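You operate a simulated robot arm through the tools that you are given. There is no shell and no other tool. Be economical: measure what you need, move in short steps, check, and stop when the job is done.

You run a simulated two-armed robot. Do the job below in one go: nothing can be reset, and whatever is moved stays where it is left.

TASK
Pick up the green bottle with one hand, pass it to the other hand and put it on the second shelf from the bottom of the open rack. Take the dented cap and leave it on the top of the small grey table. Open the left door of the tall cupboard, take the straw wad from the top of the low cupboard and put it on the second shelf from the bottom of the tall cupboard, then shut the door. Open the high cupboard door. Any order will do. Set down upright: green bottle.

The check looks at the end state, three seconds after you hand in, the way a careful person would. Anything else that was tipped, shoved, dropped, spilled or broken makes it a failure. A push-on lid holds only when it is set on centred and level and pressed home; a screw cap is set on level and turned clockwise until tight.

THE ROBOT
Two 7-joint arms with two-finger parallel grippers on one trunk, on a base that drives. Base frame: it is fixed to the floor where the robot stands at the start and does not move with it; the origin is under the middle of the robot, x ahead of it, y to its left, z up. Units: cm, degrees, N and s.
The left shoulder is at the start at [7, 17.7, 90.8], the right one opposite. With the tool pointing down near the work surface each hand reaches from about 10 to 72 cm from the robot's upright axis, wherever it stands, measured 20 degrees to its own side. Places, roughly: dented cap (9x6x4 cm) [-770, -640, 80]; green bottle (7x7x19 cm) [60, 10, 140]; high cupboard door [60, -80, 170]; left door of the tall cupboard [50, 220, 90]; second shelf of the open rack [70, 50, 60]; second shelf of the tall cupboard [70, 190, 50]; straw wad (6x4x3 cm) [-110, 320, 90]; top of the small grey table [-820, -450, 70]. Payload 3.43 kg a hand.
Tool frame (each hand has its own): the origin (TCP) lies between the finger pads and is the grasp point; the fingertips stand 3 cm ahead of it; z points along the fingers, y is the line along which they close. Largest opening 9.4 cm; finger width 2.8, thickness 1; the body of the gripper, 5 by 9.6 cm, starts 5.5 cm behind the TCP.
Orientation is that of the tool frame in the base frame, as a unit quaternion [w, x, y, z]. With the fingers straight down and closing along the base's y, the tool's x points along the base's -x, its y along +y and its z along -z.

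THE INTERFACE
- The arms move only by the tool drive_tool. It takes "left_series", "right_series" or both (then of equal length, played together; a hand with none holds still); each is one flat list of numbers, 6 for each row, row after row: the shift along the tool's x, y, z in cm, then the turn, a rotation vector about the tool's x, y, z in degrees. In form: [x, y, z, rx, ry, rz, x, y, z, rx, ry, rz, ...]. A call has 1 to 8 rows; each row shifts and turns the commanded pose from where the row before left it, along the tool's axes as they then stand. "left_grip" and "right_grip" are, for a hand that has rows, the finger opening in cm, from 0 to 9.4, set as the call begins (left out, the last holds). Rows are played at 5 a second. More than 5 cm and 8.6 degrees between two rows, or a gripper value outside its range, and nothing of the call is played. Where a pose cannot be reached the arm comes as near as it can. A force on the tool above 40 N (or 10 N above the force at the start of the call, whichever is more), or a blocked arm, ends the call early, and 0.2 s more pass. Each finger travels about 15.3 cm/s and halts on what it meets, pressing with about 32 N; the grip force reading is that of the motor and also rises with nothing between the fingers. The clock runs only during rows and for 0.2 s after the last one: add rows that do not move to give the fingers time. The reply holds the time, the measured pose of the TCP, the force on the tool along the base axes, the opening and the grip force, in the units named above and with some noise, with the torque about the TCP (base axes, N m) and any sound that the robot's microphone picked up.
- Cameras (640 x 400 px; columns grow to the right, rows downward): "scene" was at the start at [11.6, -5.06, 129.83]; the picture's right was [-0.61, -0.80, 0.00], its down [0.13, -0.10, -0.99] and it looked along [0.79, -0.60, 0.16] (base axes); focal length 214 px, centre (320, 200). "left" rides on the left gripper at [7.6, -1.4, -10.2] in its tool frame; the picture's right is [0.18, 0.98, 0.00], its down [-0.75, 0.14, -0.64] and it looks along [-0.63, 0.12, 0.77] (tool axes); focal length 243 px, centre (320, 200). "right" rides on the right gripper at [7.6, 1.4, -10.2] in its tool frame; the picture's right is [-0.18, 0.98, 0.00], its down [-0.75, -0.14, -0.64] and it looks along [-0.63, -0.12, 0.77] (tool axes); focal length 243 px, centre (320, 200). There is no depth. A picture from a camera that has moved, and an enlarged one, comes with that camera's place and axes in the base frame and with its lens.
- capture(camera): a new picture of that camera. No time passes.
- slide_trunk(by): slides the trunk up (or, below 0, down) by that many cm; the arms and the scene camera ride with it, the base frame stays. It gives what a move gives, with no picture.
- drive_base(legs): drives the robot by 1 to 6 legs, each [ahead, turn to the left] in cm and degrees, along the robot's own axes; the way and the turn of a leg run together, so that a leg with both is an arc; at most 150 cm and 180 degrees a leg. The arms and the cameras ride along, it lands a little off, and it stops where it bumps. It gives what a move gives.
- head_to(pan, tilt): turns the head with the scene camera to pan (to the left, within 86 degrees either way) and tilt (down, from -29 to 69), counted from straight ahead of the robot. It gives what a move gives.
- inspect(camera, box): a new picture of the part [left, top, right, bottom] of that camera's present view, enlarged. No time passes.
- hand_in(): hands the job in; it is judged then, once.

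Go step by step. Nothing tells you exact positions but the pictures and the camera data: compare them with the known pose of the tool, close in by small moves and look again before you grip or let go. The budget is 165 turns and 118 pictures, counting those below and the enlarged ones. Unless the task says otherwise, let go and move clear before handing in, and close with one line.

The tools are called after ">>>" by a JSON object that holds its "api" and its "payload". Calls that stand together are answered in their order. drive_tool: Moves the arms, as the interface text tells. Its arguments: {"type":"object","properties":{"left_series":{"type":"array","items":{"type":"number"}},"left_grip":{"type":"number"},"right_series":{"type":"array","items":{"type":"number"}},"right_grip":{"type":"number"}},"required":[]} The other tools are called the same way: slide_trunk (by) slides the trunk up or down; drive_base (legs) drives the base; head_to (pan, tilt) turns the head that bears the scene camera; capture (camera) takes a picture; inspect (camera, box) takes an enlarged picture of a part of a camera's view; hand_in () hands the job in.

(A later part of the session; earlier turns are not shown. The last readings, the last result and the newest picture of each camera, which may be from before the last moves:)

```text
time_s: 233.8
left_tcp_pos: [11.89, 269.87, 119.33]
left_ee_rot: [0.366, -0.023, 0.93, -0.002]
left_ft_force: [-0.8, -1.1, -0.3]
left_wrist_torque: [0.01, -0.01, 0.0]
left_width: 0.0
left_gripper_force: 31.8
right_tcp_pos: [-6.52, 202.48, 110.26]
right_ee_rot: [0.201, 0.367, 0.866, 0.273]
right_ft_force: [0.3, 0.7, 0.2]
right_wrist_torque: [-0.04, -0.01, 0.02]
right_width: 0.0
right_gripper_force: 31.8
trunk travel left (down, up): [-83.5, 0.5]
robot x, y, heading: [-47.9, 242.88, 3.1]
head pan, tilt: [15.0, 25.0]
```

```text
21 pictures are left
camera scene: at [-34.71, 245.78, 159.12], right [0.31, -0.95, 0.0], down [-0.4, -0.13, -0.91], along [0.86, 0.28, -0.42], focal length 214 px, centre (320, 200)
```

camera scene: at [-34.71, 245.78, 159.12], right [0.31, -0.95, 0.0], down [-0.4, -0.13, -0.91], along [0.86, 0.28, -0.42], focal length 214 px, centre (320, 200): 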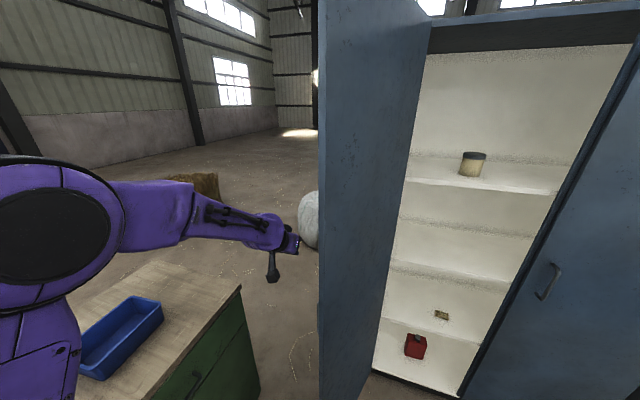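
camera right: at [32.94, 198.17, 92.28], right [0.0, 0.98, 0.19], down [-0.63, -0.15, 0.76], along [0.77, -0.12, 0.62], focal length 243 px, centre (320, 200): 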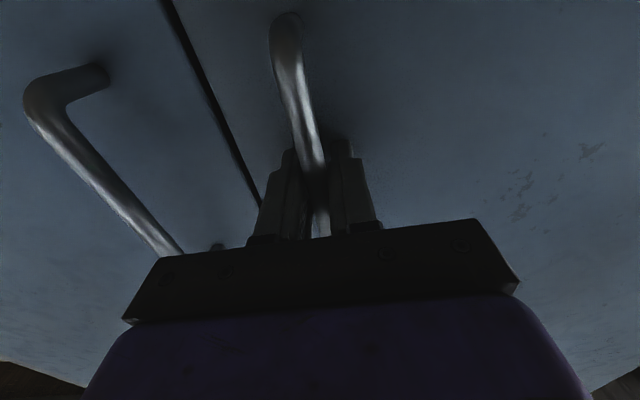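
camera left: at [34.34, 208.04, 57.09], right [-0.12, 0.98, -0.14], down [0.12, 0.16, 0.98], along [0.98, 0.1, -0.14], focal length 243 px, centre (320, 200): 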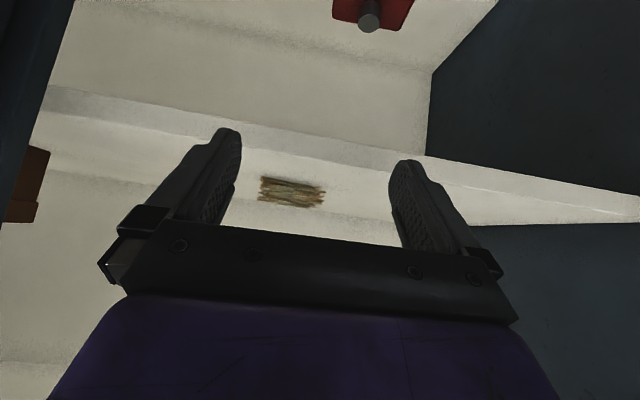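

The hand is beyond the door's outer face. I'll turn right to sweep it toward closed.

>>> {"api": "drive_base", "payload": {"legs": [[0, -30]]}}

>>> {"api": "capture", "payload": {"camera": "scene"}}

```text
time_s: 235.7
left_tcp_pos: [17.77, 236.6, 119.29]
left_ee_rot: [0.353, 0.216, 0.905, -0.096]
left_ft_force: [-0.3, 0.2, 0.0]
left_wrist_torque: [-0.01, -0.02, 0.01]
left_width: 0.0
left_gripper_force: 32.2
right_tcp_pos: [-31.87, 187.14, 110.12]
right_ee_rot: [0.264, 0.578, 0.743, 0.212]
right_ft_force: [0.1, 0.1, 0.0]
right_wrist_torque: [0.01, 0.0, -0.03]
right_width: 0.0
right_gripper_force: 32.1
trunk travel left (down, up): [-83.5, 0.5]
robot x, y, heading: [-47.68, 242.32, -26.8]
head pan, tilt: [15.0, 25.0]
```

```text
20 pictures are left
camera scene: at [-34.6, 238.57, 159.07], right [-0.2, -0.98, 0.0], down [-0.41, 0.09, -0.91], along [0.89, -0.18, -0.42], focal length 214 px, centre (320, 200)
```

scene: 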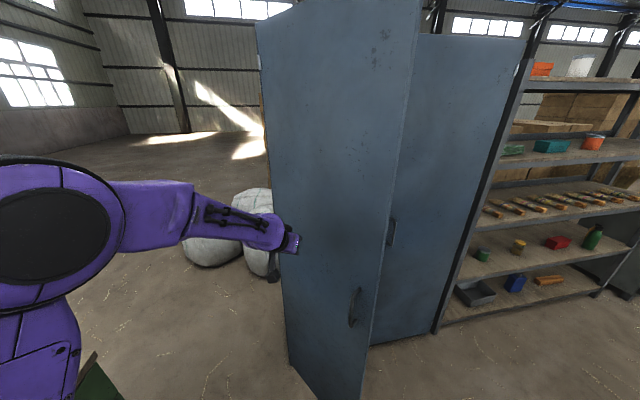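

>>> {"api": "drive_base", "payload": {"legs": [[0, -20]]}}

>>> {"api": "capture", "payload": {"camera": "scene"}}

```text
time_s: 237.2
left_tcp_pos: [11.63, 214.41, 119.36]
left_ee_rot: [0.33, 0.372, 0.853, -0.156]
left_ft_force: [0.3, -0.5, -0.4]
left_wrist_torque: [-0.02, -0.02, -0.03]
left_width: 0.02
left_gripper_force: 31.9
right_tcp_pos: [-51.88, 185.19, 110.25]
right_ee_rot: [0.297, 0.698, 0.631, 0.162]
right_ft_force: [0.6, 0.6, -0.2]
right_wrist_torque: [0.03, -0.02, -0.03]
right_width: 0.0
right_gripper_force: 31.0
trunk travel left (down, up): [-83.5, 0.5]
robot x, y, heading: [-47.42, 242.63, -46.9]
head pan, tilt: [15.0, 25.0]
```

```text
19 pictures are left
camera scene: at [-36.8, 234.29, 159.08], right [-0.53, -0.85, 0.0], down [-0.36, 0.22, -0.91], along [0.77, -0.48, -0.42], focal length 214 px, centre (320, 200)
```

scene: 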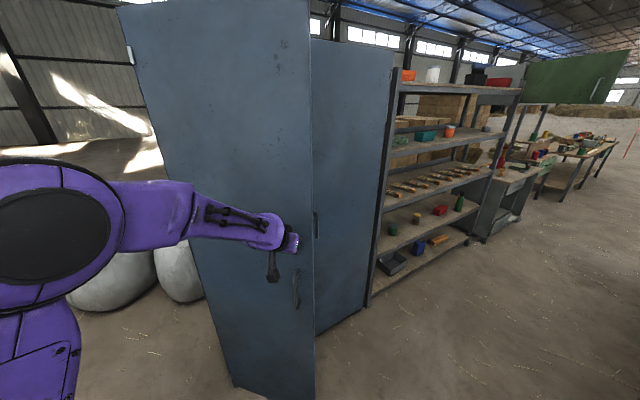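

The door is at roughly 40°. I'll push forward along my heading to bring it nearly shut.

>>> {"api": "drive_base", "payload": {"legs": [[23, 0]]}}

>>> {"api": "capture", "payload": {"camera": "scene"}}

```text
time_s: 238.9
left_tcp_pos: [27.21, 197.7, 119.4]
left_ee_rot: [0.331, 0.37, 0.854, -0.156]
left_ft_force: [0.0, 0.9, 0.0]
left_wrist_torque: [0.03, 0.01, 0.0]
left_width: 0.01
left_gripper_force: 31.6
right_tcp_pos: [-36.33, 168.45, 110.23]
right_ee_rot: [0.297, 0.698, 0.63, 0.163]
right_ft_force: [0.8, -0.3, -1.0]
right_wrist_torque: [-0.05, 0.01, 0.0]
right_width: 0.0
right_gripper_force: 32.0
trunk travel left (down, up): [-83.5, 0.5]
robot x, y, heading: [-32.64, 225.58, -46.8]
head pan, tilt: [15.0, 25.0]
```

```text
18 pictures are left
camera scene: at [-21.25, 217.56, 159.1], right [-0.53, -0.85, 0.0], down [-0.36, 0.22, -0.91], along [0.77, -0.48, -0.42], focal length 214 px, centre (320, 200)
```

scene: 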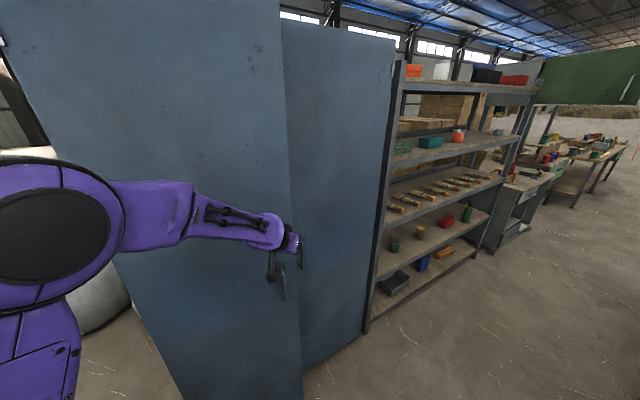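

>>> {"api": "drive_base", "payload": {"legs": [[-2, 20], [12, 0]]}}

>>> {"api": "capture", "payload": {"camera": "scene"}}

```text
time_s: 241.2
left_tcp_pos: [42.24, 215.8, 119.47]
left_ee_rot: [0.353, 0.216, 0.905, -0.096]
left_ft_force: [0.0, -0.2, 0.4]
left_wrist_torque: [0.0, -0.01, -0.03]
left_width: 0.01
left_gripper_force: 32.4
right_tcp_pos: [-7.36, 166.32, 110.42]
right_ee_rot: [0.266, 0.578, 0.742, 0.212]
right_ft_force: [0.0, 0.2, 0.1]
right_wrist_torque: [0.0, -0.01, 0.0]
right_width: 0.0
right_gripper_force: 32.2
trunk travel left (down, up): [-83.5, 0.5]
robot x, y, heading: [-23.35, 221.23, -26.7]
head pan, tilt: [15.0, 25.0]
```

```text
17 pictures are left
camera scene: at [-10.16, 217.87, 159.13], right [-0.2, -0.98, 0.0], down [-0.41, 0.08, -0.91], along [0.89, -0.18, -0.42], focal length 214 px, centre (320, 200)
```

scene: 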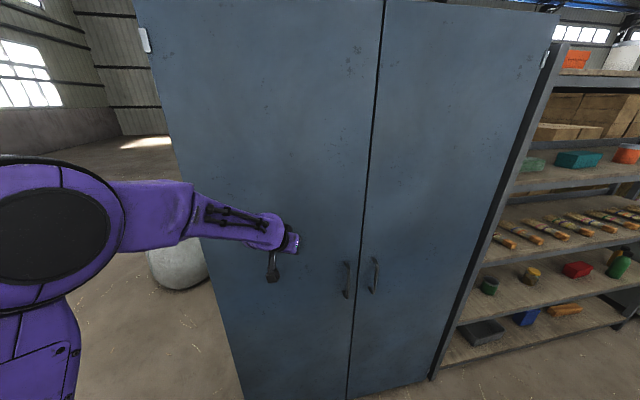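

The door looks almost shut. I'll press it home with small arm steps.

>>> {"api": "drive_tool", "payload": {"left_series": [-0.652, 0.452, 0.608, 0, 0, 0, -0.652, 0.452, 0.608, 0, 0, 0, -0.652, 0.452, 0.608, 0, 0, 0, -0.652, 0.452, 0.608, 0, 0, 0, -0.652, 0.452, 0.608, 0, 0, 0, -0.652, 0.452, 0.608, 0, 0, 0]}}

>>> {"api": "inspect", "payload": {"camera": "scene", "box": [280, 0, 480, 140]}}

```text
time_s: 242.0
left_tcp_pos: [43.68, 215.4, 119.22]
left_ee_rot: [0.346, 0.224, 0.906, -0.096]
left_ft_force: [-23.2, -1.9, 8.7]
left_wrist_torque: [-0.07, 0.02, -0.2]
left_width: 0.0
left_gripper_force: 32.6
right_tcp_pos: [-7.72, 166.29, 110.47]
right_ee_rot: [0.267, 0.577, 0.741, 0.214]
right_ft_force: [-0.1, 0.0, 0.0]
right_wrist_torque: [0.0, 0.01, -0.03]
right_width: 0.0
right_gripper_force: 32.2
trunk travel left (down, up): [-83.5, 0.5]
robot x, y, heading: [-23.01, 221.46, -27.1]
head pan, tilt: [15.0, 25.0]
stopped in row 3 (left hand): the force on the tool passed its limit at 47 N (the readings are from after the stop); the commanded pose is now the measured one
```

```text
2.86 times, centred on (380, 70) of scene
camera zoom: at [-10.71, 217.77, 159.21], right [-0.2, -0.98, 0.0], down [-0.41, 0.09, -0.91], along [0.89, -0.19, -0.42], focal length 613 px, centre (149, 571)
```

zoom: 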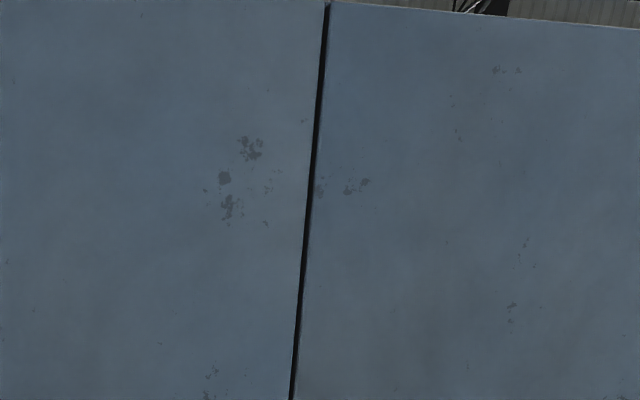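

The door is shut firmly. Last is the dented cap far across the hall at about (-770, -640). I'll back off, turn to look southwest and pick a path.

>>> {"api": "drive_base", "payload": {"legs": [[-25, 0], [0, -105]]}}

>>> {"api": "head_to", "payload": {"pan": 0, "tilt": 12}}

>>> {"api": "capture", "payload": {"camera": "scene"}}

```text
time_s: 248.2
left_tcp_pos: [-68.09, 168.92, 118.66]
left_ee_rot: [0.137, 0.852, 0.384, -0.329]
left_ft_force: [-0.8, 0.1, -0.3]
left_wrist_torque: [0.0, -0.02, -0.01]
left_width: 0.0
left_gripper_force: 31.9
right_tcp_pos: [-103.18, 231.1, 110.15]
right_ee_rot: [0.329, 0.941, 0.0, -0.078]
right_ft_force: [-0.2, -0.4, 1.0]
right_wrist_torque: [0.01, 0.01, -0.01]
right_width: 0.01
right_gripper_force: 31.8
trunk travel left (down, up): [-83.5, 0.5]
robot x, y, heading: [-45.38, 233.23, -131.1]
head pan, tilt: [15.0, 25.0]
```

```text
time_s: 248.9
left_tcp_pos: [-68.26, 168.93, 118.73]
left_ee_rot: [0.137, 0.852, 0.383, -0.33]
left_ft_force: [-0.3, 0.9, -0.2]
left_wrist_torque: [0.01, -0.01, 0.03]
left_width: 0.0
left_gripper_force: 32.7
right_tcp_pos: [-103.13, 231.11, 110.22]
right_ee_rot: [0.329, 0.941, 0.0, -0.079]
right_ft_force: [0.3, 0.8, -0.1]
right_wrist_torque: [0.03, -0.02, -0.01]
right_width: 0.01
right_gripper_force: 32.1
trunk travel left (down, up): [-83.5, 0.5]
robot x, y, heading: [-45.64, 232.7, -131.3]
head pan, tilt: [0.0, 12.0]
```

```text
15 pictures are left
camera scene: at [-55.09, 222.27, 161.19], right [-0.76, 0.66, 0.0], down [0.14, 0.16, -0.98], along [-0.64, -0.74, -0.21], focal length 214 px, centre (320, 200)
```

scene: 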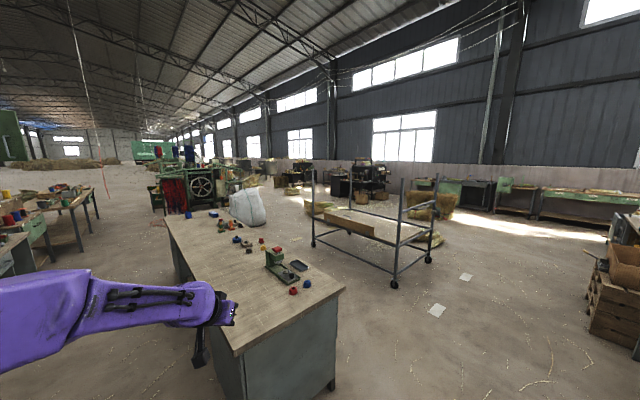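

I can see the route: around the bench's west end, between the bench and the trolley, then between the white bale and the straw toward the far side. I'll drive the first part.

>>> {"api": "drive_base", "payload": {"legs": [[0, -36.7], [150, 0], [0, 77], [140, 0], [132, 0]]}}

>>> {"api": "capture", "payload": {"camera": "scene"}}

```text
time_s: 274.0
left_tcp_pos: [-169.73, -131.12, 118.7]
left_ee_rot: [0.241, 0.667, 0.654, -0.262]
left_ft_force: [0.1, -0.4, 0.4]
left_wrist_torque: [0.01, 0.02, -0.01]
left_width: 0.0
left_gripper_force: 31.9
right_tcp_pos: [-236.74, -106.55, 110.21]
right_ee_rot: [0.336, 0.883, 0.325, 0.04]
right_ft_force: [0.4, 0.2, -0.1]
right_wrist_torque: [0.02, -0.01, 0.04]
right_width: 0.01
right_gripper_force: 31.5
trunk travel left (down, up): [-83.5, 0.5]
robot x, y, heading: [-193.5, -67.72, -90.4]
head pan, tilt: [0.0, 12.0]
```

```text
14 pictures are left
camera scene: at [-194.39, -81.95, 161.2], right [-1.0, 0.01, 0.0], down [0.0, 0.21, -0.98], along [-0.01, -0.98, -0.21], focal length 214 px, centre (320, 200)
```

scene: 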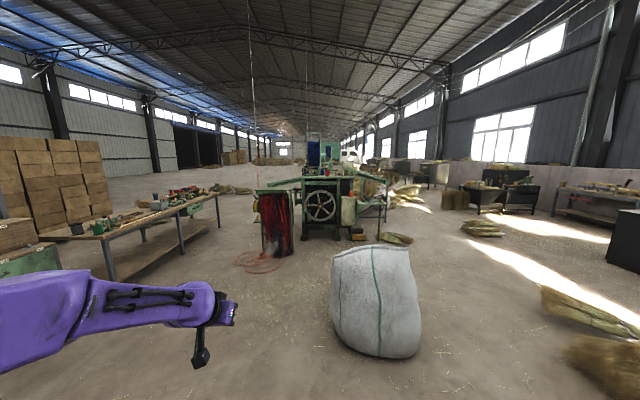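

The gap between the bale and the straw pile is wide enough. I'll thread it and continue toward the far desks.

>>> {"api": "drive_base", "payload": {"legs": [[0, -41.4], [119, 0], [119, 0], [0, 28.8], [102, 0], [0, -52]]}}

>>> {"api": "drive_base", "payload": {"legs": [[110, 0], [110, 0]]}}

>>> {"api": "capture", "payload": {"camera": "scene"}}

```text
time_s: 296.3
left_tcp_pos: [-422.55, -394.25, 118.63]
left_ee_rot: [0.065, 0.913, 0.197, -0.351]
left_ft_force: [0.0, 0.0, 0.5]
left_wrist_torque: [-0.04, 0.01, 0.0]
left_width: 0.0
left_gripper_force: 32.3
right_tcp_pos: [-429.26, -323.25, 110.36]
right_ee_rot: [0.306, 0.92, -0.195, -0.146]
right_ft_force: [0.6, 0.5, -0.2]
right_wrist_torque: [0.0, -0.02, 0.03]
right_width: 0.0
right_gripper_force: 32.1
trunk travel left (down, up): [-83.5, 0.5]
robot x, y, heading: [-375.73, -345.07, -154.9]
head pan, tilt: [0.0, 12.0]
```

```text
time_s: 307.1
left_tcp_pos: [-621.38, -486.22, 118.73]
left_ee_rot: [0.066, 0.913, 0.198, -0.351]
left_ft_force: [0.6, 0.3, 0.1]
left_wrist_torque: [0.03, -0.04, -0.01]
left_width: 0.0
left_gripper_force: 32.4
right_tcp_pos: [-628.25, -414.98, 110.17]
right_ee_rot: [0.306, 0.92, -0.196, -0.145]
right_ft_force: [0.5, -0.1, -0.5]
right_wrist_torque: [-0.02, 0.03, -0.02]
right_width: 0.0
right_gripper_force: 32.0
trunk travel left (down, up): [-83.5, 0.5]
robot x, y, heading: [-574.78, -436.83, -155.1]
head pan, tilt: [0.0, 12.0]
```

```text
13 pictures are left
camera scene: at [-587.84, -442.79, 161.2], right [-0.42, 0.91, 0.0], down [0.19, 0.09, -0.98], along [-0.89, -0.41, -0.21], focal length 214 px, centre (320, 200)
```

scene: 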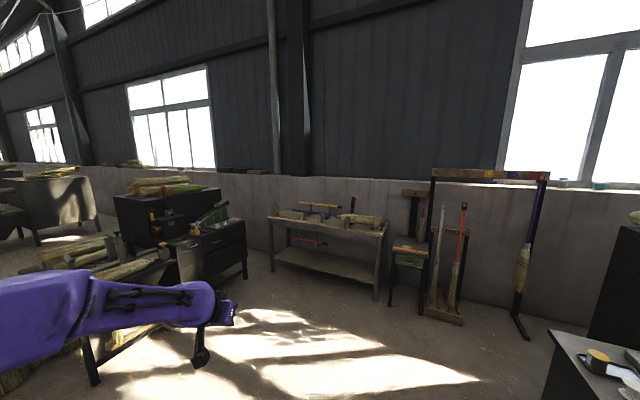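

The cap's rough position falls on the dark desk at the left, and the small table is the narrow one near column 405. I'll enlarge the desk area.

>>> {"api": "inspect", "payload": {"camera": "scene", "box": [150, 185, 430, 315]}}

```text
2.29 times, centred on (290, 250) of scene
camera zoom: at [-587.84, -442.79, 161.2], right [-0.42, 0.91, 0.0], down [0.19, 0.09, -0.98], along [-0.89, -0.41, -0.21], focal length 490 px, centre (389, 86)
```

zoom: 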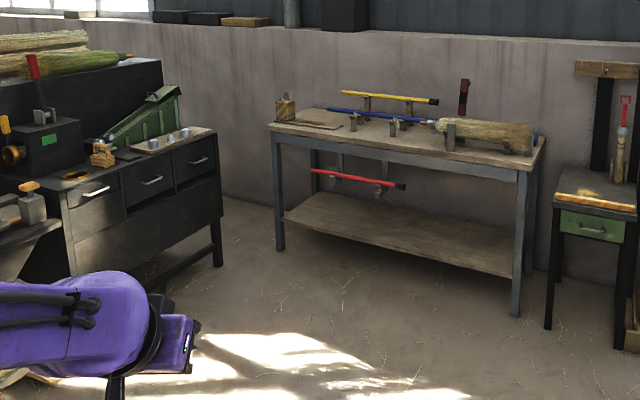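

>>> {"api": "inspect", "payload": {"camera": "scene", "box": [150, 215, 250, 275]}}

```text
6.40 times, centred on (200, 245) of scene
camera zoom: at [-587.84, -442.79, 161.2], right [-0.42, 0.91, 0.0], down [0.19, 0.09, -0.98], along [-0.89, -0.41, -0.21], focal length 1373 px, centre (1088, -88)
```

zoom: 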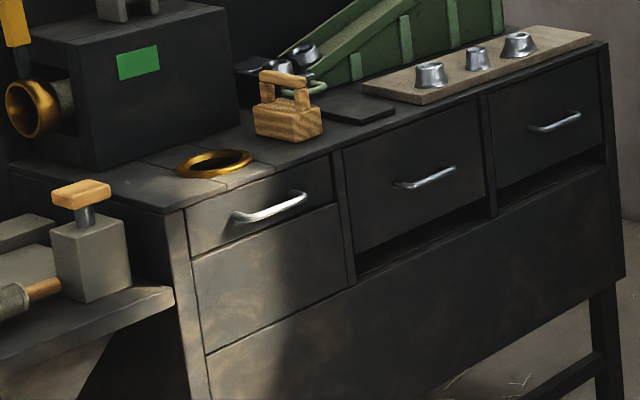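

The desk front runs along y≈-635. Three metal caps sit on a board at its right end, and the wide one at about (-767, -643) must be the dented one. I'll point the right hand straight down with its closing axis fore-aft, and drive to the desk.

>>> {"api": "drive_tool", "payload": {"right_series": [0, 0, 0, 5.01, -0.64, 4.91, 0, 0, 0, 5.01, -0.64, 4.91, 0, 0, 0, 5.01, -0.64, 4.91, 0, 0, 0, 5.01, -0.64, 4.91, 0, 0, 0, 5.01, -0.64, 4.91, 0, 0, 0, 5.01, -0.64, 4.91, 0, 0, 0, 5.01, -0.64, 4.91, 0, 0, 0, 5.01, -0.64, 4.91], "right_grip": 9.4}}

>>> {"api": "drive_base", "payload": {"legs": [[0, 17.9], [108, 0], [108, 0], [0, 47.2]]}}

>>> {"api": "capture", "payload": {"camera": "right"}}

```text
time_s: 308.9
left_tcp_pos: [-621.48, -486.27, 118.66]
left_ee_rot: [0.066, 0.913, 0.199, -0.351]
left_ft_force: [0.6, 0.8, -0.3]
left_wrist_torque: [0.01, -0.02, 0.03]
left_width: 0.01
left_gripper_force: 32.1
right_tcp_pos: [-628.38, -415.29, 110.29]
right_ee_rot: [0.0, 0.843, -0.538, -0.002]
right_ft_force: [-0.8, -0.1, -0.4]
right_wrist_torque: [0.0, -0.01, -0.01]
right_width: 9.41
right_gripper_force: 0.0
trunk travel left (down, up): [-83.5, 0.5]
robot x, y, heading: [-574.65, -436.71, -155.0]
head pan, tilt: [0.0, 12.0]
```

```text
time_s: 322.7
left_tcp_pos: [-707.57, -645.72, 118.79]
left_ee_rot: [0.245, 0.662, 0.66, -0.26]
left_ft_force: [0.3, 0.9, -0.8]
left_wrist_torque: [0.01, 0.0, -0.01]
left_width: 0.0
left_gripper_force: 31.9
right_tcp_pos: [-774.97, -622.39, 110.24]
right_ee_rot: [0.001, 1.0, 0.003, -0.001]
right_ft_force: [0.4, -0.3, 0.5]
right_wrist_torque: [0.02, 0.02, 0.01]
right_width: 9.39
right_gripper_force: 0.1
trunk travel left (down, up): [-83.5, 0.5]
robot x, y, heading: [-733.01, -582.63, -89.5]
head pan, tilt: [0.0, 12.0]
```

```text
10 pictures are left
camera right: at [-767.37, -623.72, 120.44], right [-0.18, -0.98, 0.0], down [-0.75, 0.14, 0.64], along [-0.63, 0.11, -0.77], focal length 243 px, centre (320, 200)
```

right: 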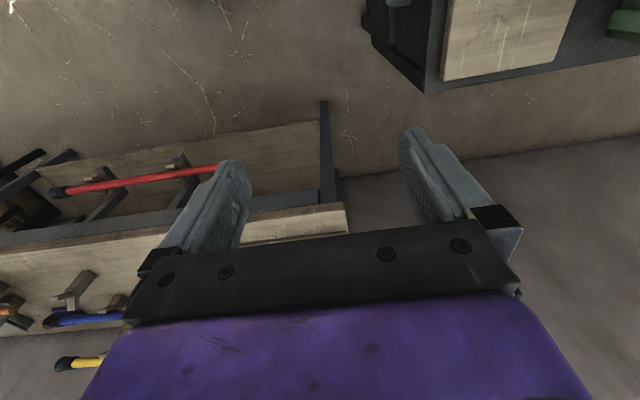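

The orientation is right and I can see the desk's corner with the board. I'll move the right hand over the caps and look.

>>> {"api": "drive_tool", "payload": {"right_series": [2.4, 4.3, 0, 0, 0, 0, 2.4, 4.3, 0, 0, 0, 0, 2.4, 4.3, 0, 0, 0, 0, 2.4, 4.3, 0, 0, 0, 0, 2.4, 4.3, 0, 0, 0, 0]}}

>>> {"api": "capture", "payload": {"camera": "right"}}

```text
time_s: 323.9
left_tcp_pos: [-707.32, -646.13, 118.62]
left_ee_rot: [0.243, 0.662, 0.659, -0.261]
left_ft_force: [-0.4, -0.2, 0.0]
left_wrist_torque: [0.01, -0.01, -0.02]
left_width: 0.0
left_gripper_force: 31.8
right_tcp_pos: [-762.6, -644.06, 110.37]
right_ee_rot: [0.0, 1.0, 0.004, -0.001]
right_ft_force: [0.6, -1.2, -0.3]
right_wrist_torque: [0.01, 0.04, 0.0]
right_width: 9.4
right_gripper_force: 0.0
trunk travel left (down, up): [-83.5, 0.5]
robot x, y, heading: [-732.8, -582.97, -89.5]
head pan, tilt: [0.0, 12.0]
```

```text
9 pictures are left
camera right: at [-754.93, -645.47, 120.48], right [-0.18, -0.98, 0.0], down [-0.75, 0.14, 0.64], along [-0.63, 0.11, -0.76], focal length 243 px, centre (320, 200)
```

right: 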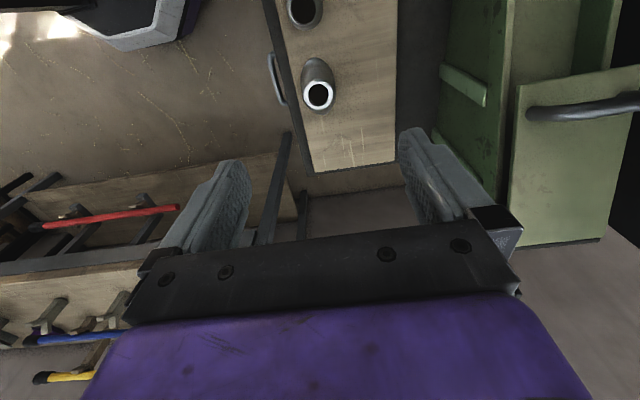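

>>> {"api": "inspect", "payload": {"camera": "right", "box": [250, 0, 400, 180]}}

```text
2.22 times, centred on (325, 90) of right
camera zoom: at [-754.93, -645.47, 120.48], right [-0.18, -0.98, 0.0], down [-0.75, 0.14, 0.64], along [-0.63, 0.11, -0.76], focal length 539 px, centre (309, 444)
```

zoom: 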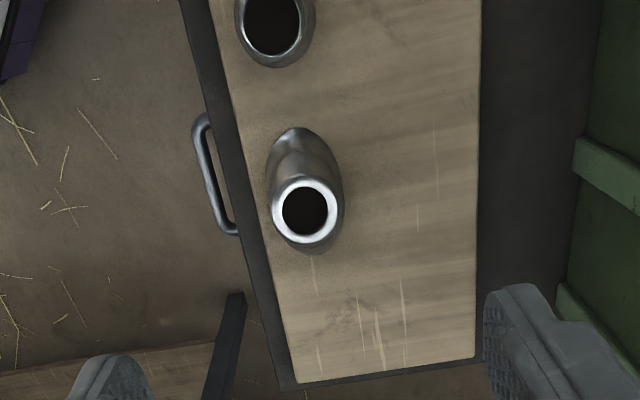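

The object at (-765, -643.6) matches the cap's rough position. I'll centre over it and descend part way.

>>> {"api": "drive_tool", "payload": {"right_series": [-2.2, -0.46, 0, 0, 0, 0, 0, 0, 4.5, 0, 0, 0, 0, 0, 4.5, 0, 0, 0, 0, 0, 4.5, 0, 0, 0]}}

>>> {"api": "inspect", "payload": {"camera": "right", "box": [200, 0, 460, 220]}}

```text
time_s: 324.9
left_tcp_pos: [-707.68, -645.86, 118.65]
left_ee_rot: [0.245, 0.662, 0.659, -0.259]
left_ft_force: [-0.1, -0.3, -0.4]
left_wrist_torque: [0.0, -0.03, -0.02]
left_width: 0.0
left_gripper_force: 32.4
right_tcp_pos: [-765.16, -643.43, 96.76]
right_ee_rot: [0.002, 1.0, 0.002, 0.0]
right_ft_force: [0.5, 0.1, 0.3]
right_wrist_torque: [0.01, -0.01, 0.03]
right_width: 9.39
right_gripper_force: 0.1
trunk travel left (down, up): [-83.5, 0.5]
robot x, y, heading: [-733.14, -582.46, -89.7]
head pan, tilt: [0.0, 12.0]
```

```text
1.82 times, centred on (330, 110) of right
camera zoom: at [-757.53, -644.81, 106.96], right [-0.18, -0.98, 0.0], down [-0.75, 0.14, 0.64], along [-0.63, 0.11, -0.77], focal length 441 px, centre (302, 364)
```

zoom: 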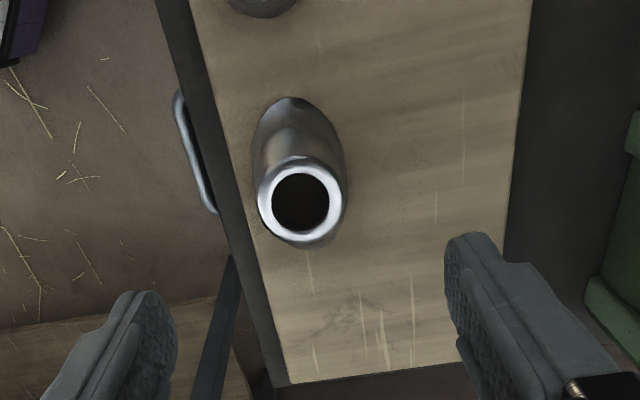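

It measures about 9×5.5×4–5 cm, so this is the dented cap, centred between the fingers. I'll descend.

>>> {"api": "drive_tool", "payload": {"right_series": [0, 0, 4, 0, 0, 0, 0, 0, 4, 0, 0, 0, 0, 0, 3, 0, 0, 0, 0, 0, 0.5, 0, 0, 0, 0, 0, 0, 0, 0, 0]}}

```text
time_s: 326.1
left_tcp_pos: [-707.47, -645.84, 118.76]
left_ee_rot: [0.244, 0.661, 0.66, -0.259]
left_ft_force: [-0.4, 0.5, -0.6]
left_wrist_torque: [0.03, 0.03, 0.01]
left_width: 0.0
left_gripper_force: 32.0
right_tcp_pos: [-765.06, -643.34, 85.27]
right_ee_rot: [0.001, 1.0, 0.004, -0.001]
right_ft_force: [0.5, 0.1, 1.1]
right_wrist_torque: [0.03, -0.01, 0.02]
right_width: 9.41
right_gripper_force: 0.0
trunk travel left (down, up): [-83.5, 0.5]
robot x, y, heading: [-733.02, -582.42, -89.5]
head pan, tilt: [0.0, 12.0]
```

>>> {"api": "drive_tool", "payload": {"right_series": [0, 0, 0.5, 0, 0, 0, 0, 0, 0.4, 0, 0, 0, 0, 0, 0, 0, 0, 0]}}

>>> {"api": "drive_tool", "payload": {"right_series": [0, 0, 0, 0, 0, 0, 0, 0, 0, 0, 0, 0, 0, 0, 0, 0, 0, 0, 0, 0, 0, 0, 0, 0], "right_grip": 1.5}}

```text
time_s: 326.9
left_tcp_pos: [-707.52, -645.54, 118.93]
left_ee_rot: [0.245, 0.661, 0.659, -0.262]
left_ft_force: [0.2, -0.2, -0.5]
left_wrist_torque: [-0.02, 0.0, 0.0]
left_width: 0.0
left_gripper_force: 31.9
right_tcp_pos: [-765.05, -643.28, 84.95]
right_ee_rot: [0.007, 1.0, 0.002, -0.002]
right_ft_force: [-6.2, -5.5, 32.4]
right_wrist_torque: [-1.76, -0.22, -0.28]
right_width: 9.41
right_gripper_force: 0.1
trunk travel left (down, up): [-83.5, 0.5]
robot x, y, heading: [-733.05, -582.82, -89.9]
head pan, tilt: [0.0, 12.0]
```

```text
time_s: 327.5
left_tcp_pos: [-707.66, -645.43, 118.94]
left_ee_rot: [0.245, 0.662, 0.658, -0.263]
left_ft_force: [-0.3, 0.5, -0.3]
left_wrist_torque: [0.0, -0.04, 0.04]
left_width: 0.0
left_gripper_force: 31.9
right_tcp_pos: [-765.11, -642.9, 84.94]
right_ee_rot: [0.002, 1.0, -0.001, 0.001]
right_ft_force: [1.5, 2.0, 4.0]
right_wrist_torque: [-0.04, 0.07, -0.05]
right_width: 5.77
right_gripper_force: 32.0
trunk travel left (down, up): [-83.5, 0.5]
robot x, y, heading: [-733.11, -582.69, -89.7]
head pan, tilt: [0.0, 12.0]
stopped in row 2 (right hand): the force on the tool passed its limit at 185 N (the readings are from after the stop); the commanded pose is now the measured one
```

I've gripped it at 5.8 cm. I'll lift and check.

>>> {"api": "drive_tool", "payload": {"right_series": [0, 0, -1, 0, 0, 0, 0, 0, -3, 0, 0, 0, 0, 0, -5, 0, 0, 0, 0, 0, -5, 0, 0, 0, 0, 0, -5, 0, 0, 0, 0, 0, -5, 0, 0, 0]}}

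>>> {"api": "capture", "payload": {"camera": "right"}}

```text
time_s: 328.9
left_tcp_pos: [-707.59, -645.84, 118.76]
left_ee_rot: [0.244, 0.662, 0.659, -0.26]
left_ft_force: [0.0, 0.2, 0.5]
left_wrist_torque: [-0.06, 0.03, -0.02]
left_width: 0.01
left_gripper_force: 31.4
right_tcp_pos: [-764.93, -643.22, 108.64]
right_ee_rot: [-0.002, 1.0, 0.001, 0.001]
right_ft_force: [-0.1, -0.7, -0.3]
right_wrist_torque: [0.0, 0.02, 0.01]
right_width: 5.75
right_gripper_force: 32.5
trunk travel left (down, up): [-83.5, 0.5]
robot x, y, heading: [-733.07, -582.85, -89.6]
head pan, tilt: [0.0, 12.0]
```

```text
6 pictures are left
camera right: at [-757.31, -644.62, 118.81], right [-0.18, -0.98, 0.0], down [-0.75, 0.14, 0.64], along [-0.63, 0.12, -0.77], focal length 243 px, centre (320, 200)
```

right: 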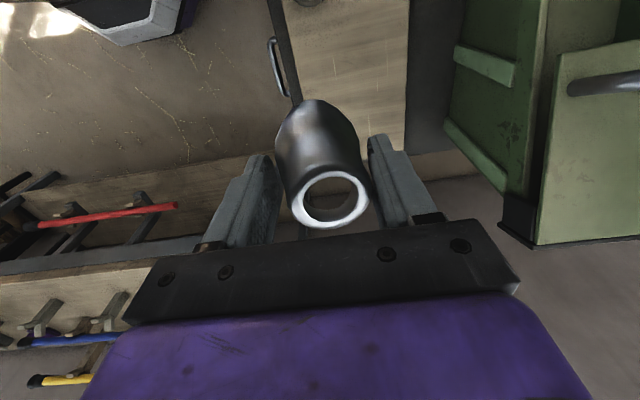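

The dented cap is in hand. Now I'll back off, turn the other way round, and look for the small grey table.

>>> {"api": "drive_base", "payload": {"legs": [[-35, 0], [0, 180]]}}

>>> {"api": "head_to", "payload": {"pan": 45, "tilt": 20}}

>>> {"api": "capture", "payload": {"camera": "scene"}}

```text
time_s: 338.5
left_tcp_pos: [-758.21, -484.35, 118.81]
left_ee_rot: [0.261, -0.658, 0.663, 0.244]
left_ft_force: [0.4, 0.5, 0.3]
left_wrist_torque: [0.02, 0.01, 0.02]
left_width: 0.0
left_gripper_force: 31.8
right_tcp_pos: [-700.83, -487.22, 108.39]
right_ee_rot: [0.0, 0.0, 1.0, -0.002]
right_ft_force: [0.3, 0.2, 1.0]
right_wrist_torque: [0.01, 0.01, 0.02]
right_width: 5.76
right_gripper_force: 31.9
trunk travel left (down, up): [-83.5, 0.5]
robot x, y, heading: [-732.83, -547.76, 90.1]
head pan, tilt: [0.0, 12.0]
```

```text
time_s: 339.6
left_tcp_pos: [-758.21, -484.55, 118.77]
left_ee_rot: [0.26, -0.658, 0.663, 0.244]
left_ft_force: [0.0, -0.7, -0.2]
left_wrist_torque: [0.02, 0.01, 0.01]
left_width: 0.0
left_gripper_force: 32.6
right_tcp_pos: [-700.92, -487.25, 108.54]
right_ee_rot: [0.0, 0.0, 1.0, -0.002]
right_ft_force: [1.1, -1.0, -1.4]
right_wrist_torque: [0.0, 0.02, 0.02]
right_width: 5.78
right_gripper_force: 31.9
trunk travel left (down, up): [-83.5, 0.5]
robot x, y, heading: [-733.14, -547.32, 89.9]
head pan, tilt: [45.0, 20.0]
```

```text
5 pictures are left
camera scene: at [-739.85, -535.93, 159.89], right [0.71, 0.71, 0.0], down [0.24, -0.24, -0.94], along [-0.67, 0.66, -0.34], focal length 214 px, centre (320, 200)
```

scene: 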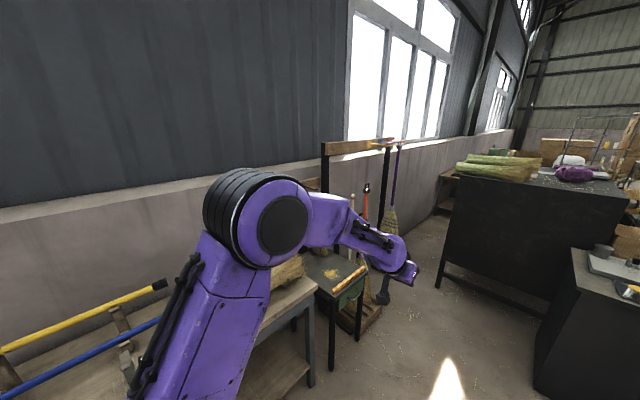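

The small table with the dark-grey top and green drawer sits at about (-820, -446), matching the rough position. I'll enlarge it to find a free spot and its height.

>>> {"api": "inspect", "payload": {"camera": "scene", "box": [290, 235, 390, 325]}}

```text
4.44 times, centred on (340, 280) of scene
camera zoom: at [-739.85, -535.93, 159.89], right [0.71, 0.71, 0.0], down [0.24, -0.24, -0.94], along [-0.67, 0.66, -0.34], focal length 953 px, centre (231, -156)
```

zoom: 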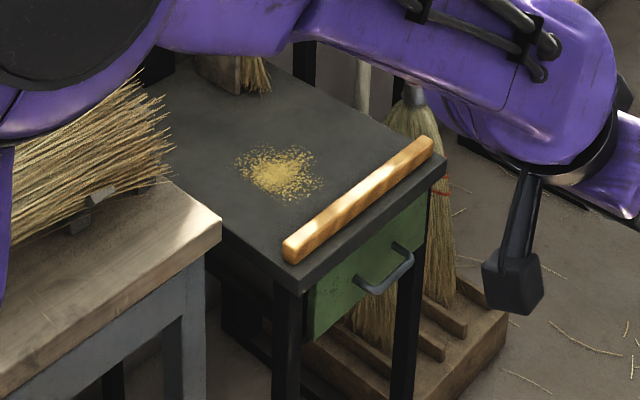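

The table's top is centred near (-815, -450) at z≈70. There's a dust pile in the middle, a wooden bar on the front edge, and a free strip at y≈-440. I'll rotate the hand 90° and drive to face the table.

>>> {"api": "drive_tool", "payload": {"right_series": [0, 0, 0, 0, 0, -8.2, 0, 0, 0, 0, 0, -8.2, 0, 0, 0, 0, 0, -8.2, 0, 0, 0, 0, 0, -8.2, 0, 0, 0, 0, 0, -8.2, 0, 0, 0, 0, 0, -8.2, 0, 0, 0, 0, 0, -8.2, 0, 0, 0, 0, 0, -8.2]}}

>>> {"api": "drive_tool", "payload": {"right_series": [0, 0, 0, 0, 0, -8.2, 0, 0, 0, 0, 0, -8.2, 0, 0, 0, 0, 0, -8]}}

>>> {"api": "drive_base", "payload": {"legs": [[74, 0], [0, 90], [8, 0]]}}

>>> {"api": "capture", "payload": {"camera": "right"}}

```text
time_s: 341.4
left_tcp_pos: [-758.23, -484.5, 118.65]
left_ee_rot: [0.261, -0.658, 0.663, 0.244]
left_ft_force: [-0.5, -0.2, -0.2]
left_wrist_torque: [0.0, -0.01, 0.04]
left_width: 0.02
left_gripper_force: 31.9
right_tcp_pos: [-700.93, -487.2, 108.49]
right_ee_rot: [-0.001, -0.542, 0.84, -0.002]
right_ft_force: [0.4, 0.7, 0.4]
right_wrist_torque: [-0.01, 0.02, 0.0]
right_width: 5.76
right_gripper_force: 31.8
trunk travel left (down, up): [-83.5, 0.5]
robot x, y, heading: [-733.4, -547.12, 90.3]
head pan, tilt: [45.0, 20.0]
```

```text
time_s: 342.2
left_tcp_pos: [-758.27, -484.36, 118.64]
left_ee_rot: [0.26, -0.658, 0.663, 0.244]
left_ft_force: [-0.7, -0.7, 0.0]
left_wrist_torque: [0.02, 0.0, 0.01]
left_width: 0.02
left_gripper_force: 32.4
right_tcp_pos: [-700.87, -487.14, 108.57]
right_ee_rot: [-0.002, -0.62, 0.785, -0.001]
right_ft_force: [-0.1, -0.3, 0.2]
right_wrist_torque: [-0.01, 0.0, 0.02]
right_width: 5.76
right_gripper_force: 32.0
right hand out of reach, approached as far as the arm can: row 2, 3
trunk travel left (down, up): [-83.5, 0.5]
robot x, y, heading: [-733.23, -548.06, 90.2]
head pan, tilt: [45.0, 20.0]
```

```text
time_s: 350.8
left_tcp_pos: [-802.85, -499.54, 119.65]
left_ee_rot: [-0.009, 0.931, 0.003, -0.364]
left_ft_force: [0.8, -0.9, 1.1]
left_wrist_torque: [-0.01, -0.01, 0.02]
left_width: 0.0
left_gripper_force: 32.0
right_tcp_pos: [-801.18, -442.34, 109.41]
right_ee_rot: [0.001, 0.994, -0.11, -0.007]
right_ft_force: [0.5, 0.6, 0.3]
right_wrist_torque: [-0.01, 0.05, 0.01]
right_width: 5.75
right_gripper_force: 31.9
trunk travel left (down, up): [-83.5, 0.5]
robot x, y, heading: [-741.65, -473.63, -179.0]
head pan, tilt: [45.0, 20.0]
```

```text
3 pictures are left
camera right: at [-793.93, -445.32, 119.53], right [-0.39, -0.92, 0.01], down [-0.7, 0.3, 0.65], along [-0.6, 0.25, -0.76], focal length 243 px, centre (320, 200)
```

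right: 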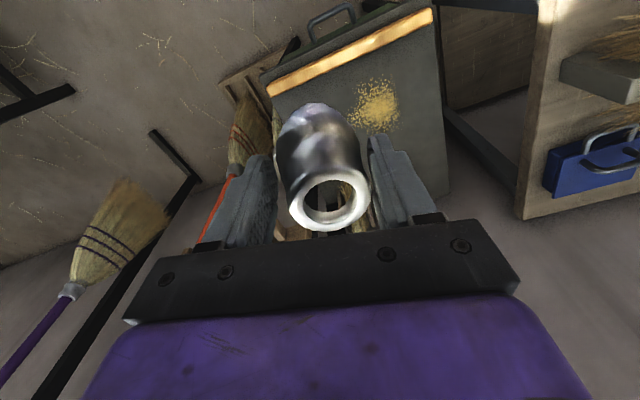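

The table top spans x from -845 to -803 and y from -462 to -430. The free spot beside the dust is around (-818, -437.5). I'll move over it and descend partway.

>>> {"api": "drive_base", "payload": {"legs": [[15, 0]]}}

>>> {"api": "drive_tool", "payload": {"right_series": [-1.44, -2.29, 0, 0, 0, 0, -1.44, -2.29, 0, 0, 0, 0, 0, 0, 4.8, 0, 0, 0, 0, 0, 4.8, 0, 0, 0, 0, 0, 4.8, 0, 0, 0, 0, 0, 4.8, 0, 0, 0, 0, 0, 4.8, 0, 0, 0]}}

>>> {"api": "capture", "payload": {"camera": "right"}}

```text
time_s: 352.1
left_tcp_pos: [-818.66, -499.8, 119.09]
left_ee_rot: [-0.009, 0.933, 0.004, -0.36]
left_ft_force: [0.3, 0.5, 0.3]
left_wrist_torque: [0.01, 0.0, -0.01]
left_width: 0.0
left_gripper_force: 32.3
right_tcp_pos: [-816.96, -442.6, 109.04]
right_ee_rot: [0.001, 0.994, -0.11, -0.003]
right_ft_force: [0.0, 0.6, -1.2]
right_wrist_torque: [0.02, 0.02, 0.02]
right_width: 5.77
right_gripper_force: 32.1
trunk travel left (down, up): [-83.5, 0.5]
robot x, y, heading: [-756.37, -473.59, -178.6]
head pan, tilt: [45.0, 20.0]
```

```text
time_s: 353.7
left_tcp_pos: [-819.05, -500.0, 118.89]
left_ee_rot: [-0.009, 0.933, 0.004, -0.359]
left_ft_force: [0.1, 0.2, -0.3]
left_wrist_torque: [0.01, 0.01, 0.01]
left_width: 0.01
left_gripper_force: 31.8
right_tcp_pos: [-817.35, -442.62, 84.68]
right_ee_rot: [0.001, 0.994, -0.109, 0.0]
right_ft_force: [-1.2, -0.6, -0.3]
right_wrist_torque: [0.04, -0.01, 0.0]
right_width: 5.76
right_gripper_force: 32.5
right hand out of reach, approached as far as the arm can: row 1, 2
trunk travel left (down, up): [-83.5, 0.5]
robot x, y, heading: [-756.38, -473.59, -179.0]
head pan, tilt: [45.0, 20.0]
```

```text
2 pictures are left
camera right: at [-810.34, -445.71, 94.91], right [-0.39, -0.92, 0.0], down [-0.7, 0.3, 0.64], along [-0.59, 0.25, -0.77], focal length 243 px, centre (320, 200)
```

right: 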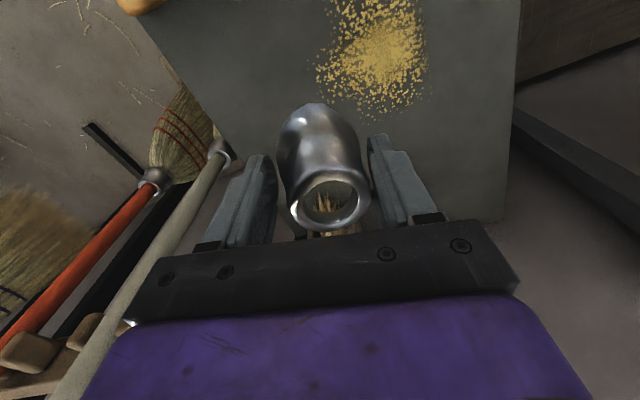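

Straight below the cap is slightly too near the dust pile. A 3° base turn will shift the hand about 3 cm toward +y, and then I'll descend.

>>> {"api": "drive_base", "payload": {"legs": [[0, -3.4]]}}

>>> {"api": "drive_tool", "payload": {"right_series": [0, 0, 4, 0, 0, 0, 0, 0, 4, 0, 0, 0, 0, 0, 1, 0, 0, 0, 0, 0, 0, 0, 0, 0]}}

```text
time_s: 354.6
left_tcp_pos: [-820.46, -496.52, 118.89]
left_ee_rot: [-0.021, 0.933, -0.023, -0.358]
left_ft_force: [0.7, -0.2, 0.2]
left_wrist_torque: [0.05, -0.01, -0.03]
left_width: 0.0
left_gripper_force: 32.4
right_tcp_pos: [-815.35, -439.36, 84.85]
right_ee_rot: [-0.001, 0.99, -0.139, -0.001]
right_ft_force: [0.6, -0.4, 0.3]
right_wrist_torque: [-0.04, 0.04, -0.03]
right_width: 5.77
right_gripper_force: 31.5
trunk travel left (down, up): [-83.5, 0.5]
robot x, y, heading: [-756.63, -474.03, 177.9]
head pan, tilt: [45.0, 20.0]
```

```text
time_s: 355.6
left_tcp_pos: [-820.37, -496.19, 119.0]
left_ee_rot: [-0.019, 0.933, -0.023, -0.359]
left_ft_force: [-1.1, -0.3, -0.6]
left_wrist_torque: [-0.01, 0.0, 0.01]
left_width: 0.04
left_gripper_force: 31.4
right_tcp_pos: [-815.33, -439.15, 77.65]
right_ee_rot: [-0.001, 0.99, -0.14, -0.001]
right_ft_force: [0.3, 0.3, -0.2]
right_wrist_torque: [0.02, -0.02, -0.01]
right_width: 5.77
right_gripper_force: 31.9
right hand out of reach, approached as far as the arm can: row 2, 3
trunk travel left (down, up): [-83.5, 0.5]
robot x, y, heading: [-756.59, -474.06, 177.6]
head pan, tilt: [45.0, 20.0]
```

The arm is at its lower limit, so I'll use the trunk to lower the rest.

>>> {"api": "slide_trunk", "payload": {"by": -3}}

```text
time_s: 356.3
left_tcp_pos: [-820.33, -496.18, 115.86]
left_ee_rot: [-0.02, 0.933, -0.024, -0.358]
left_ft_force: [0.2, 0.0, -1.3]
left_wrist_torque: [0.0, -0.02, 0.03]
left_width: 0.0
left_gripper_force: 31.8
right_tcp_pos: [-815.43, -439.08, 74.8]
right_ee_rot: [0.0, 0.99, -0.139, -0.001]
right_ft_force: [0.7, -0.1, -0.4]
right_wrist_torque: [0.0, 0.03, 0.0]
right_width: 5.78
right_gripper_force: 32.3
trunk travel left (down, up): [-80.5, 3.5]
robot x, y, heading: [-756.42, -473.79, 177.4]
head pan, tilt: [45.0, 20.0]
```

>>> {"api": "slide_trunk", "payload": {"by": -1}}

```text
time_s: 356.9
left_tcp_pos: [-820.46, -496.19, 114.99]
left_ee_rot: [-0.019, 0.933, -0.023, -0.358]
left_ft_force: [-0.6, 0.4, 0.5]
left_wrist_torque: [-0.01, 0.01, -0.02]
left_width: 0.0
left_gripper_force: 31.7
right_tcp_pos: [-815.38, -439.2, 73.84]
right_ee_rot: [0.0, 0.99, -0.139, -0.001]
right_ft_force: [-0.2, -0.5, 0.5]
right_wrist_torque: [-0.02, 0.0, -0.03]
right_width: 5.75
right_gripper_force: 31.3
trunk travel left (down, up): [-79.5, 4.5]
robot x, y, heading: [-756.74, -474.09, 177.8]
head pan, tilt: [45.0, 20.0]
```

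>>> {"api": "slide_trunk", "payload": {"by": -0.8}}

```text
time_s: 357.4
left_tcp_pos: [-820.38, -496.28, 114.08]
left_ee_rot: [-0.019, 0.933, -0.023, -0.358]
left_ft_force: [-0.3, 0.3, 0.1]
left_wrist_torque: [0.01, 0.03, 0.02]
left_width: 0.0
left_gripper_force: 32.2
right_tcp_pos: [-815.32, -439.26, 72.92]
right_ee_rot: [0.0, 0.99, -0.139, -0.001]
right_ft_force: [0.2, -0.1, 0.0]
right_wrist_torque: [-0.02, -0.01, 0.02]
right_width: 5.76
right_gripper_force: 32.1
trunk travel left (down, up): [-78.7, 5.3]
robot x, y, heading: [-756.71, -474.15, 177.7]
head pan, tilt: [45.0, 20.0]
```

>>> {"api": "slide_trunk", "payload": {"by": -1}}

>>> {"api": "slide_trunk", "payload": {"by": -1}}

```text
time_s: 358.0
left_tcp_pos: [-820.4, -496.23, 113.14]
left_ee_rot: [-0.019, 0.934, -0.023, -0.357]
left_ft_force: [0.4, 0.3, 0.3]
left_wrist_torque: [0.0, 0.0, 0.03]
left_width: 0.0
left_gripper_force: 32.1
right_tcp_pos: [-815.42, -439.1, 71.99]
right_ee_rot: [0.0, 0.99, -0.139, -0.001]
right_ft_force: [0.5, -0.1, 0.5]
right_wrist_torque: [-0.03, 0.04, -0.01]
right_width: 5.72
right_gripper_force: 31.8
trunk travel left (down, up): [-77.7, 6.3]
robot x, y, heading: [-756.52, -473.61, 177.9]
head pan, tilt: [45.0, 20.0]
```

```text
time_s: 358.6
left_tcp_pos: [-820.41, -496.24, 112.17]
left_ee_rot: [-0.02, 0.933, -0.024, -0.358]
left_ft_force: [0.2, 0.4, 0.2]
left_wrist_torque: [0.0, -0.03, -0.03]
left_width: 0.02
left_gripper_force: 32.3
right_tcp_pos: [-815.32, -439.17, 71.03]
right_ee_rot: [-0.001, 0.99, -0.139, 0.0]
right_ft_force: [0.0, -0.3, 0.4]
right_wrist_torque: [0.0, -0.01, 0.01]
right_width: 5.75
right_gripper_force: 32.8
trunk travel left (down, up): [-76.7, 7.3]
robot x, y, heading: [-756.37, -473.72, 177.5]
head pan, tilt: [45.0, 20.0]
```

The triangulated table height is nearer z≈62, so there's more to go. I'll continue down gently.

>>> {"api": "slide_trunk", "payload": {"by": -3.5}}

>>> {"api": "slide_trunk", "payload": {"by": -1}}

```text
time_s: 359.2
left_tcp_pos: [-820.22, -496.27, 109.85]
left_ee_rot: [-0.019, 0.933, -0.023, -0.358]
left_ft_force: [0.1, 0.1, -0.4]
left_wrist_torque: [0.01, 0.01, 0.02]
left_width: 0.0
left_gripper_force: 32.2
right_tcp_pos: [-815.37, -439.18, 69.02]
right_ee_rot: [0.001, 0.99, -0.144, 0.0]
right_ft_force: [7.0, -2.5, 10.2]
right_wrist_torque: [0.3, -0.22, -0.24]
right_width: 5.77
right_gripper_force: 32.1
trunk travel left (down, up): [-74.4, 9.6]
robot x, y, heading: [-756.55, -473.93, 177.6]
head pan, tilt: [45.0, 20.0]
stopped: the force on the tool passed its limit at 60 N (the readings are from after the stop); the commanded pose is now the measured one
```

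```text
time_s: 359.6
left_tcp_pos: [-820.05, -496.32, 109.19]
left_ee_rot: [-0.02, 0.933, -0.023, -0.359]
left_ft_force: [-0.1, 0.6, -0.5]
left_wrist_torque: [-0.05, -0.05, 0.01]
left_width: 0.0
left_gripper_force: 32.0
right_tcp_pos: [-815.51, -439.2, 68.99]
right_ee_rot: [0.002, 0.989, -0.147, -0.004]
right_ft_force: [15.2, -5.8, 33.8]
right_wrist_torque: [0.77, -1.25, -0.69]
right_width: 5.8
right_gripper_force: 32.2
trunk travel left (down, up): [-73.7, 10.3]
robot x, y, heading: [-756.52, -473.92, 177.4]
head pan, tilt: [45.0, 20.0]
stopped: the force on the tool passed its limit at 44 N (the readings are from after the stop); the commanded pose is now the measured one
```

There's contact at TCP z≈69. I'll ease up slightly and look before releasing.

>>> {"api": "slide_trunk", "payload": {"by": 0.6}}

>>> {"api": "capture", "payload": {"camera": "right"}}

```text
time_s: 360.2
left_tcp_pos: [-820.36, -496.2, 109.64]
left_ee_rot: [-0.02, 0.933, -0.025, -0.358]
left_ft_force: [-0.3, 0.0, -0.6]
left_wrist_torque: [0.03, 0.0, 0.01]
left_width: 0.0
left_gripper_force: 32.5
right_tcp_pos: [-815.8, -438.96, 69.17]
right_ee_rot: [0.0, 0.99, -0.143, -0.004]
right_ft_force: [1.1, -0.1, 0.1]
right_wrist_torque: [-0.02, 0.01, 0.05]
right_width: 5.75
right_gripper_force: 32.4
trunk travel left (down, up): [-74.3, 9.7]
robot x, y, heading: [-756.67, -473.83, 177.8]
head pan, tilt: [45.0, 20.0]
```

```text
1 pictures are left
camera right: at [-808.76, -442.55, 79.22], right [-0.46, -0.89, 0.0], down [-0.68, 0.35, 0.65], along [-0.58, 0.29, -0.76], focal length 243 px, centre (320, 200)
```

right: 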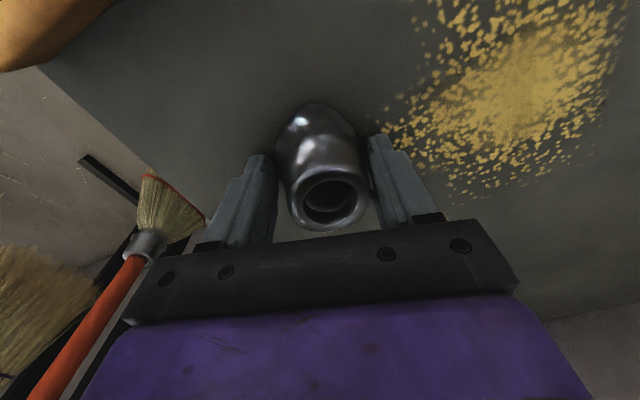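

The cap is just at the table surface, clear of the dust pile. I'll open and raise straight up.

>>> {"api": "drive_tool", "payload": {"right_series": [0, 0, 0, 0, 0, 0, 0, 0, 0, 0, 0, 0, 0, 0, 0, 0, 0, 0], "right_grip": 8.2}}

>>> {"api": "slide_trunk", "payload": {"by": 9.5}}

>>> {"api": "drive_tool", "payload": {"right_series": [0, 0, -4, 0, 0, 0, 0, 0, -4, 0, 0, 0, 0, 0, -4, 0, 0, 0, 0, 0, -4, 0, 0, 0]}}

>>> {"api": "capture", "payload": {"camera": "right"}}

```text
time_s: 361.0
left_tcp_pos: [-820.43, -495.97, 109.63]
left_ee_rot: [-0.02, 0.933, -0.024, -0.358]
left_ft_force: [0.9, 0.1, 1.4]
left_wrist_torque: [0.0, 0.0, 0.0]
left_width: 0.02
left_gripper_force: 32.2
right_tcp_pos: [-815.77, -439.04, 69.07]
right_ee_rot: [0.001, 0.989, -0.145, -0.004]
right_ft_force: [-0.2, 0.5, -0.6]
right_wrist_torque: [0.03, -0.01, 0.01]
right_width: 8.18
right_gripper_force: 0.0
trunk travel left (down, up): [-74.3, 9.7]
robot x, y, heading: [-756.85, -473.97, 177.9]
head pan, tilt: [45.0, 20.0]
```

```text
time_s: 362.3
left_tcp_pos: [-820.26, -496.16, 119.19]
left_ee_rot: [-0.02, 0.933, -0.024, -0.359]
left_ft_force: [-0.8, -0.5, -0.2]
left_wrist_torque: [0.0, -0.01, 0.0]
left_width: 0.01
left_gripper_force: 32.0
right_tcp_pos: [-815.79, -439.06, 78.6]
right_ee_rot: [0.001, 0.989, -0.145, -0.003]
right_ft_force: [0.4, 0.3, 0.4]
right_wrist_torque: [0.0, -0.02, -0.01]
right_width: 8.2
right_gripper_force: 0.0
trunk travel left (down, up): [-83.8, 0.2]
robot x, y, heading: [-756.58, -473.83, 177.5]
head pan, tilt: [45.0, 20.0]
```

```text
time_s: 363.3
left_tcp_pos: [-820.37, -496.11, 119.22]
left_ee_rot: [-0.019, 0.933, -0.024, -0.358]
left_ft_force: [0.2, -0.3, 0.3]
left_wrist_torque: [0.0, 0.02, 0.03]
left_width: 0.01
left_gripper_force: 32.1
right_tcp_pos: [-815.5, -439.28, 94.78]
right_ee_rot: [0.001, 0.99, -0.143, -0.003]
right_ft_force: [0.1, 0.8, 0.1]
right_wrist_torque: [-0.02, 0.02, -0.03]
right_width: 8.2
right_gripper_force: 0.0
trunk travel left (down, up): [-83.8, 0.2]
robot x, y, heading: [-756.24, -473.77, 177.8]
head pan, tilt: [45.0, 20.0]
```

```text
0 pictures are left
camera right: at [-808.61, -442.69, 104.91], right [-0.46, -0.89, 0.0], down [-0.68, 0.35, 0.65], along [-0.58, 0.29, -0.76], focal length 243 px, centre (320, 200)
```

right: 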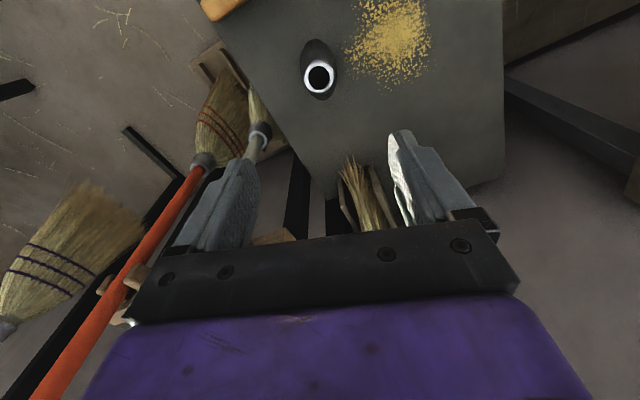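

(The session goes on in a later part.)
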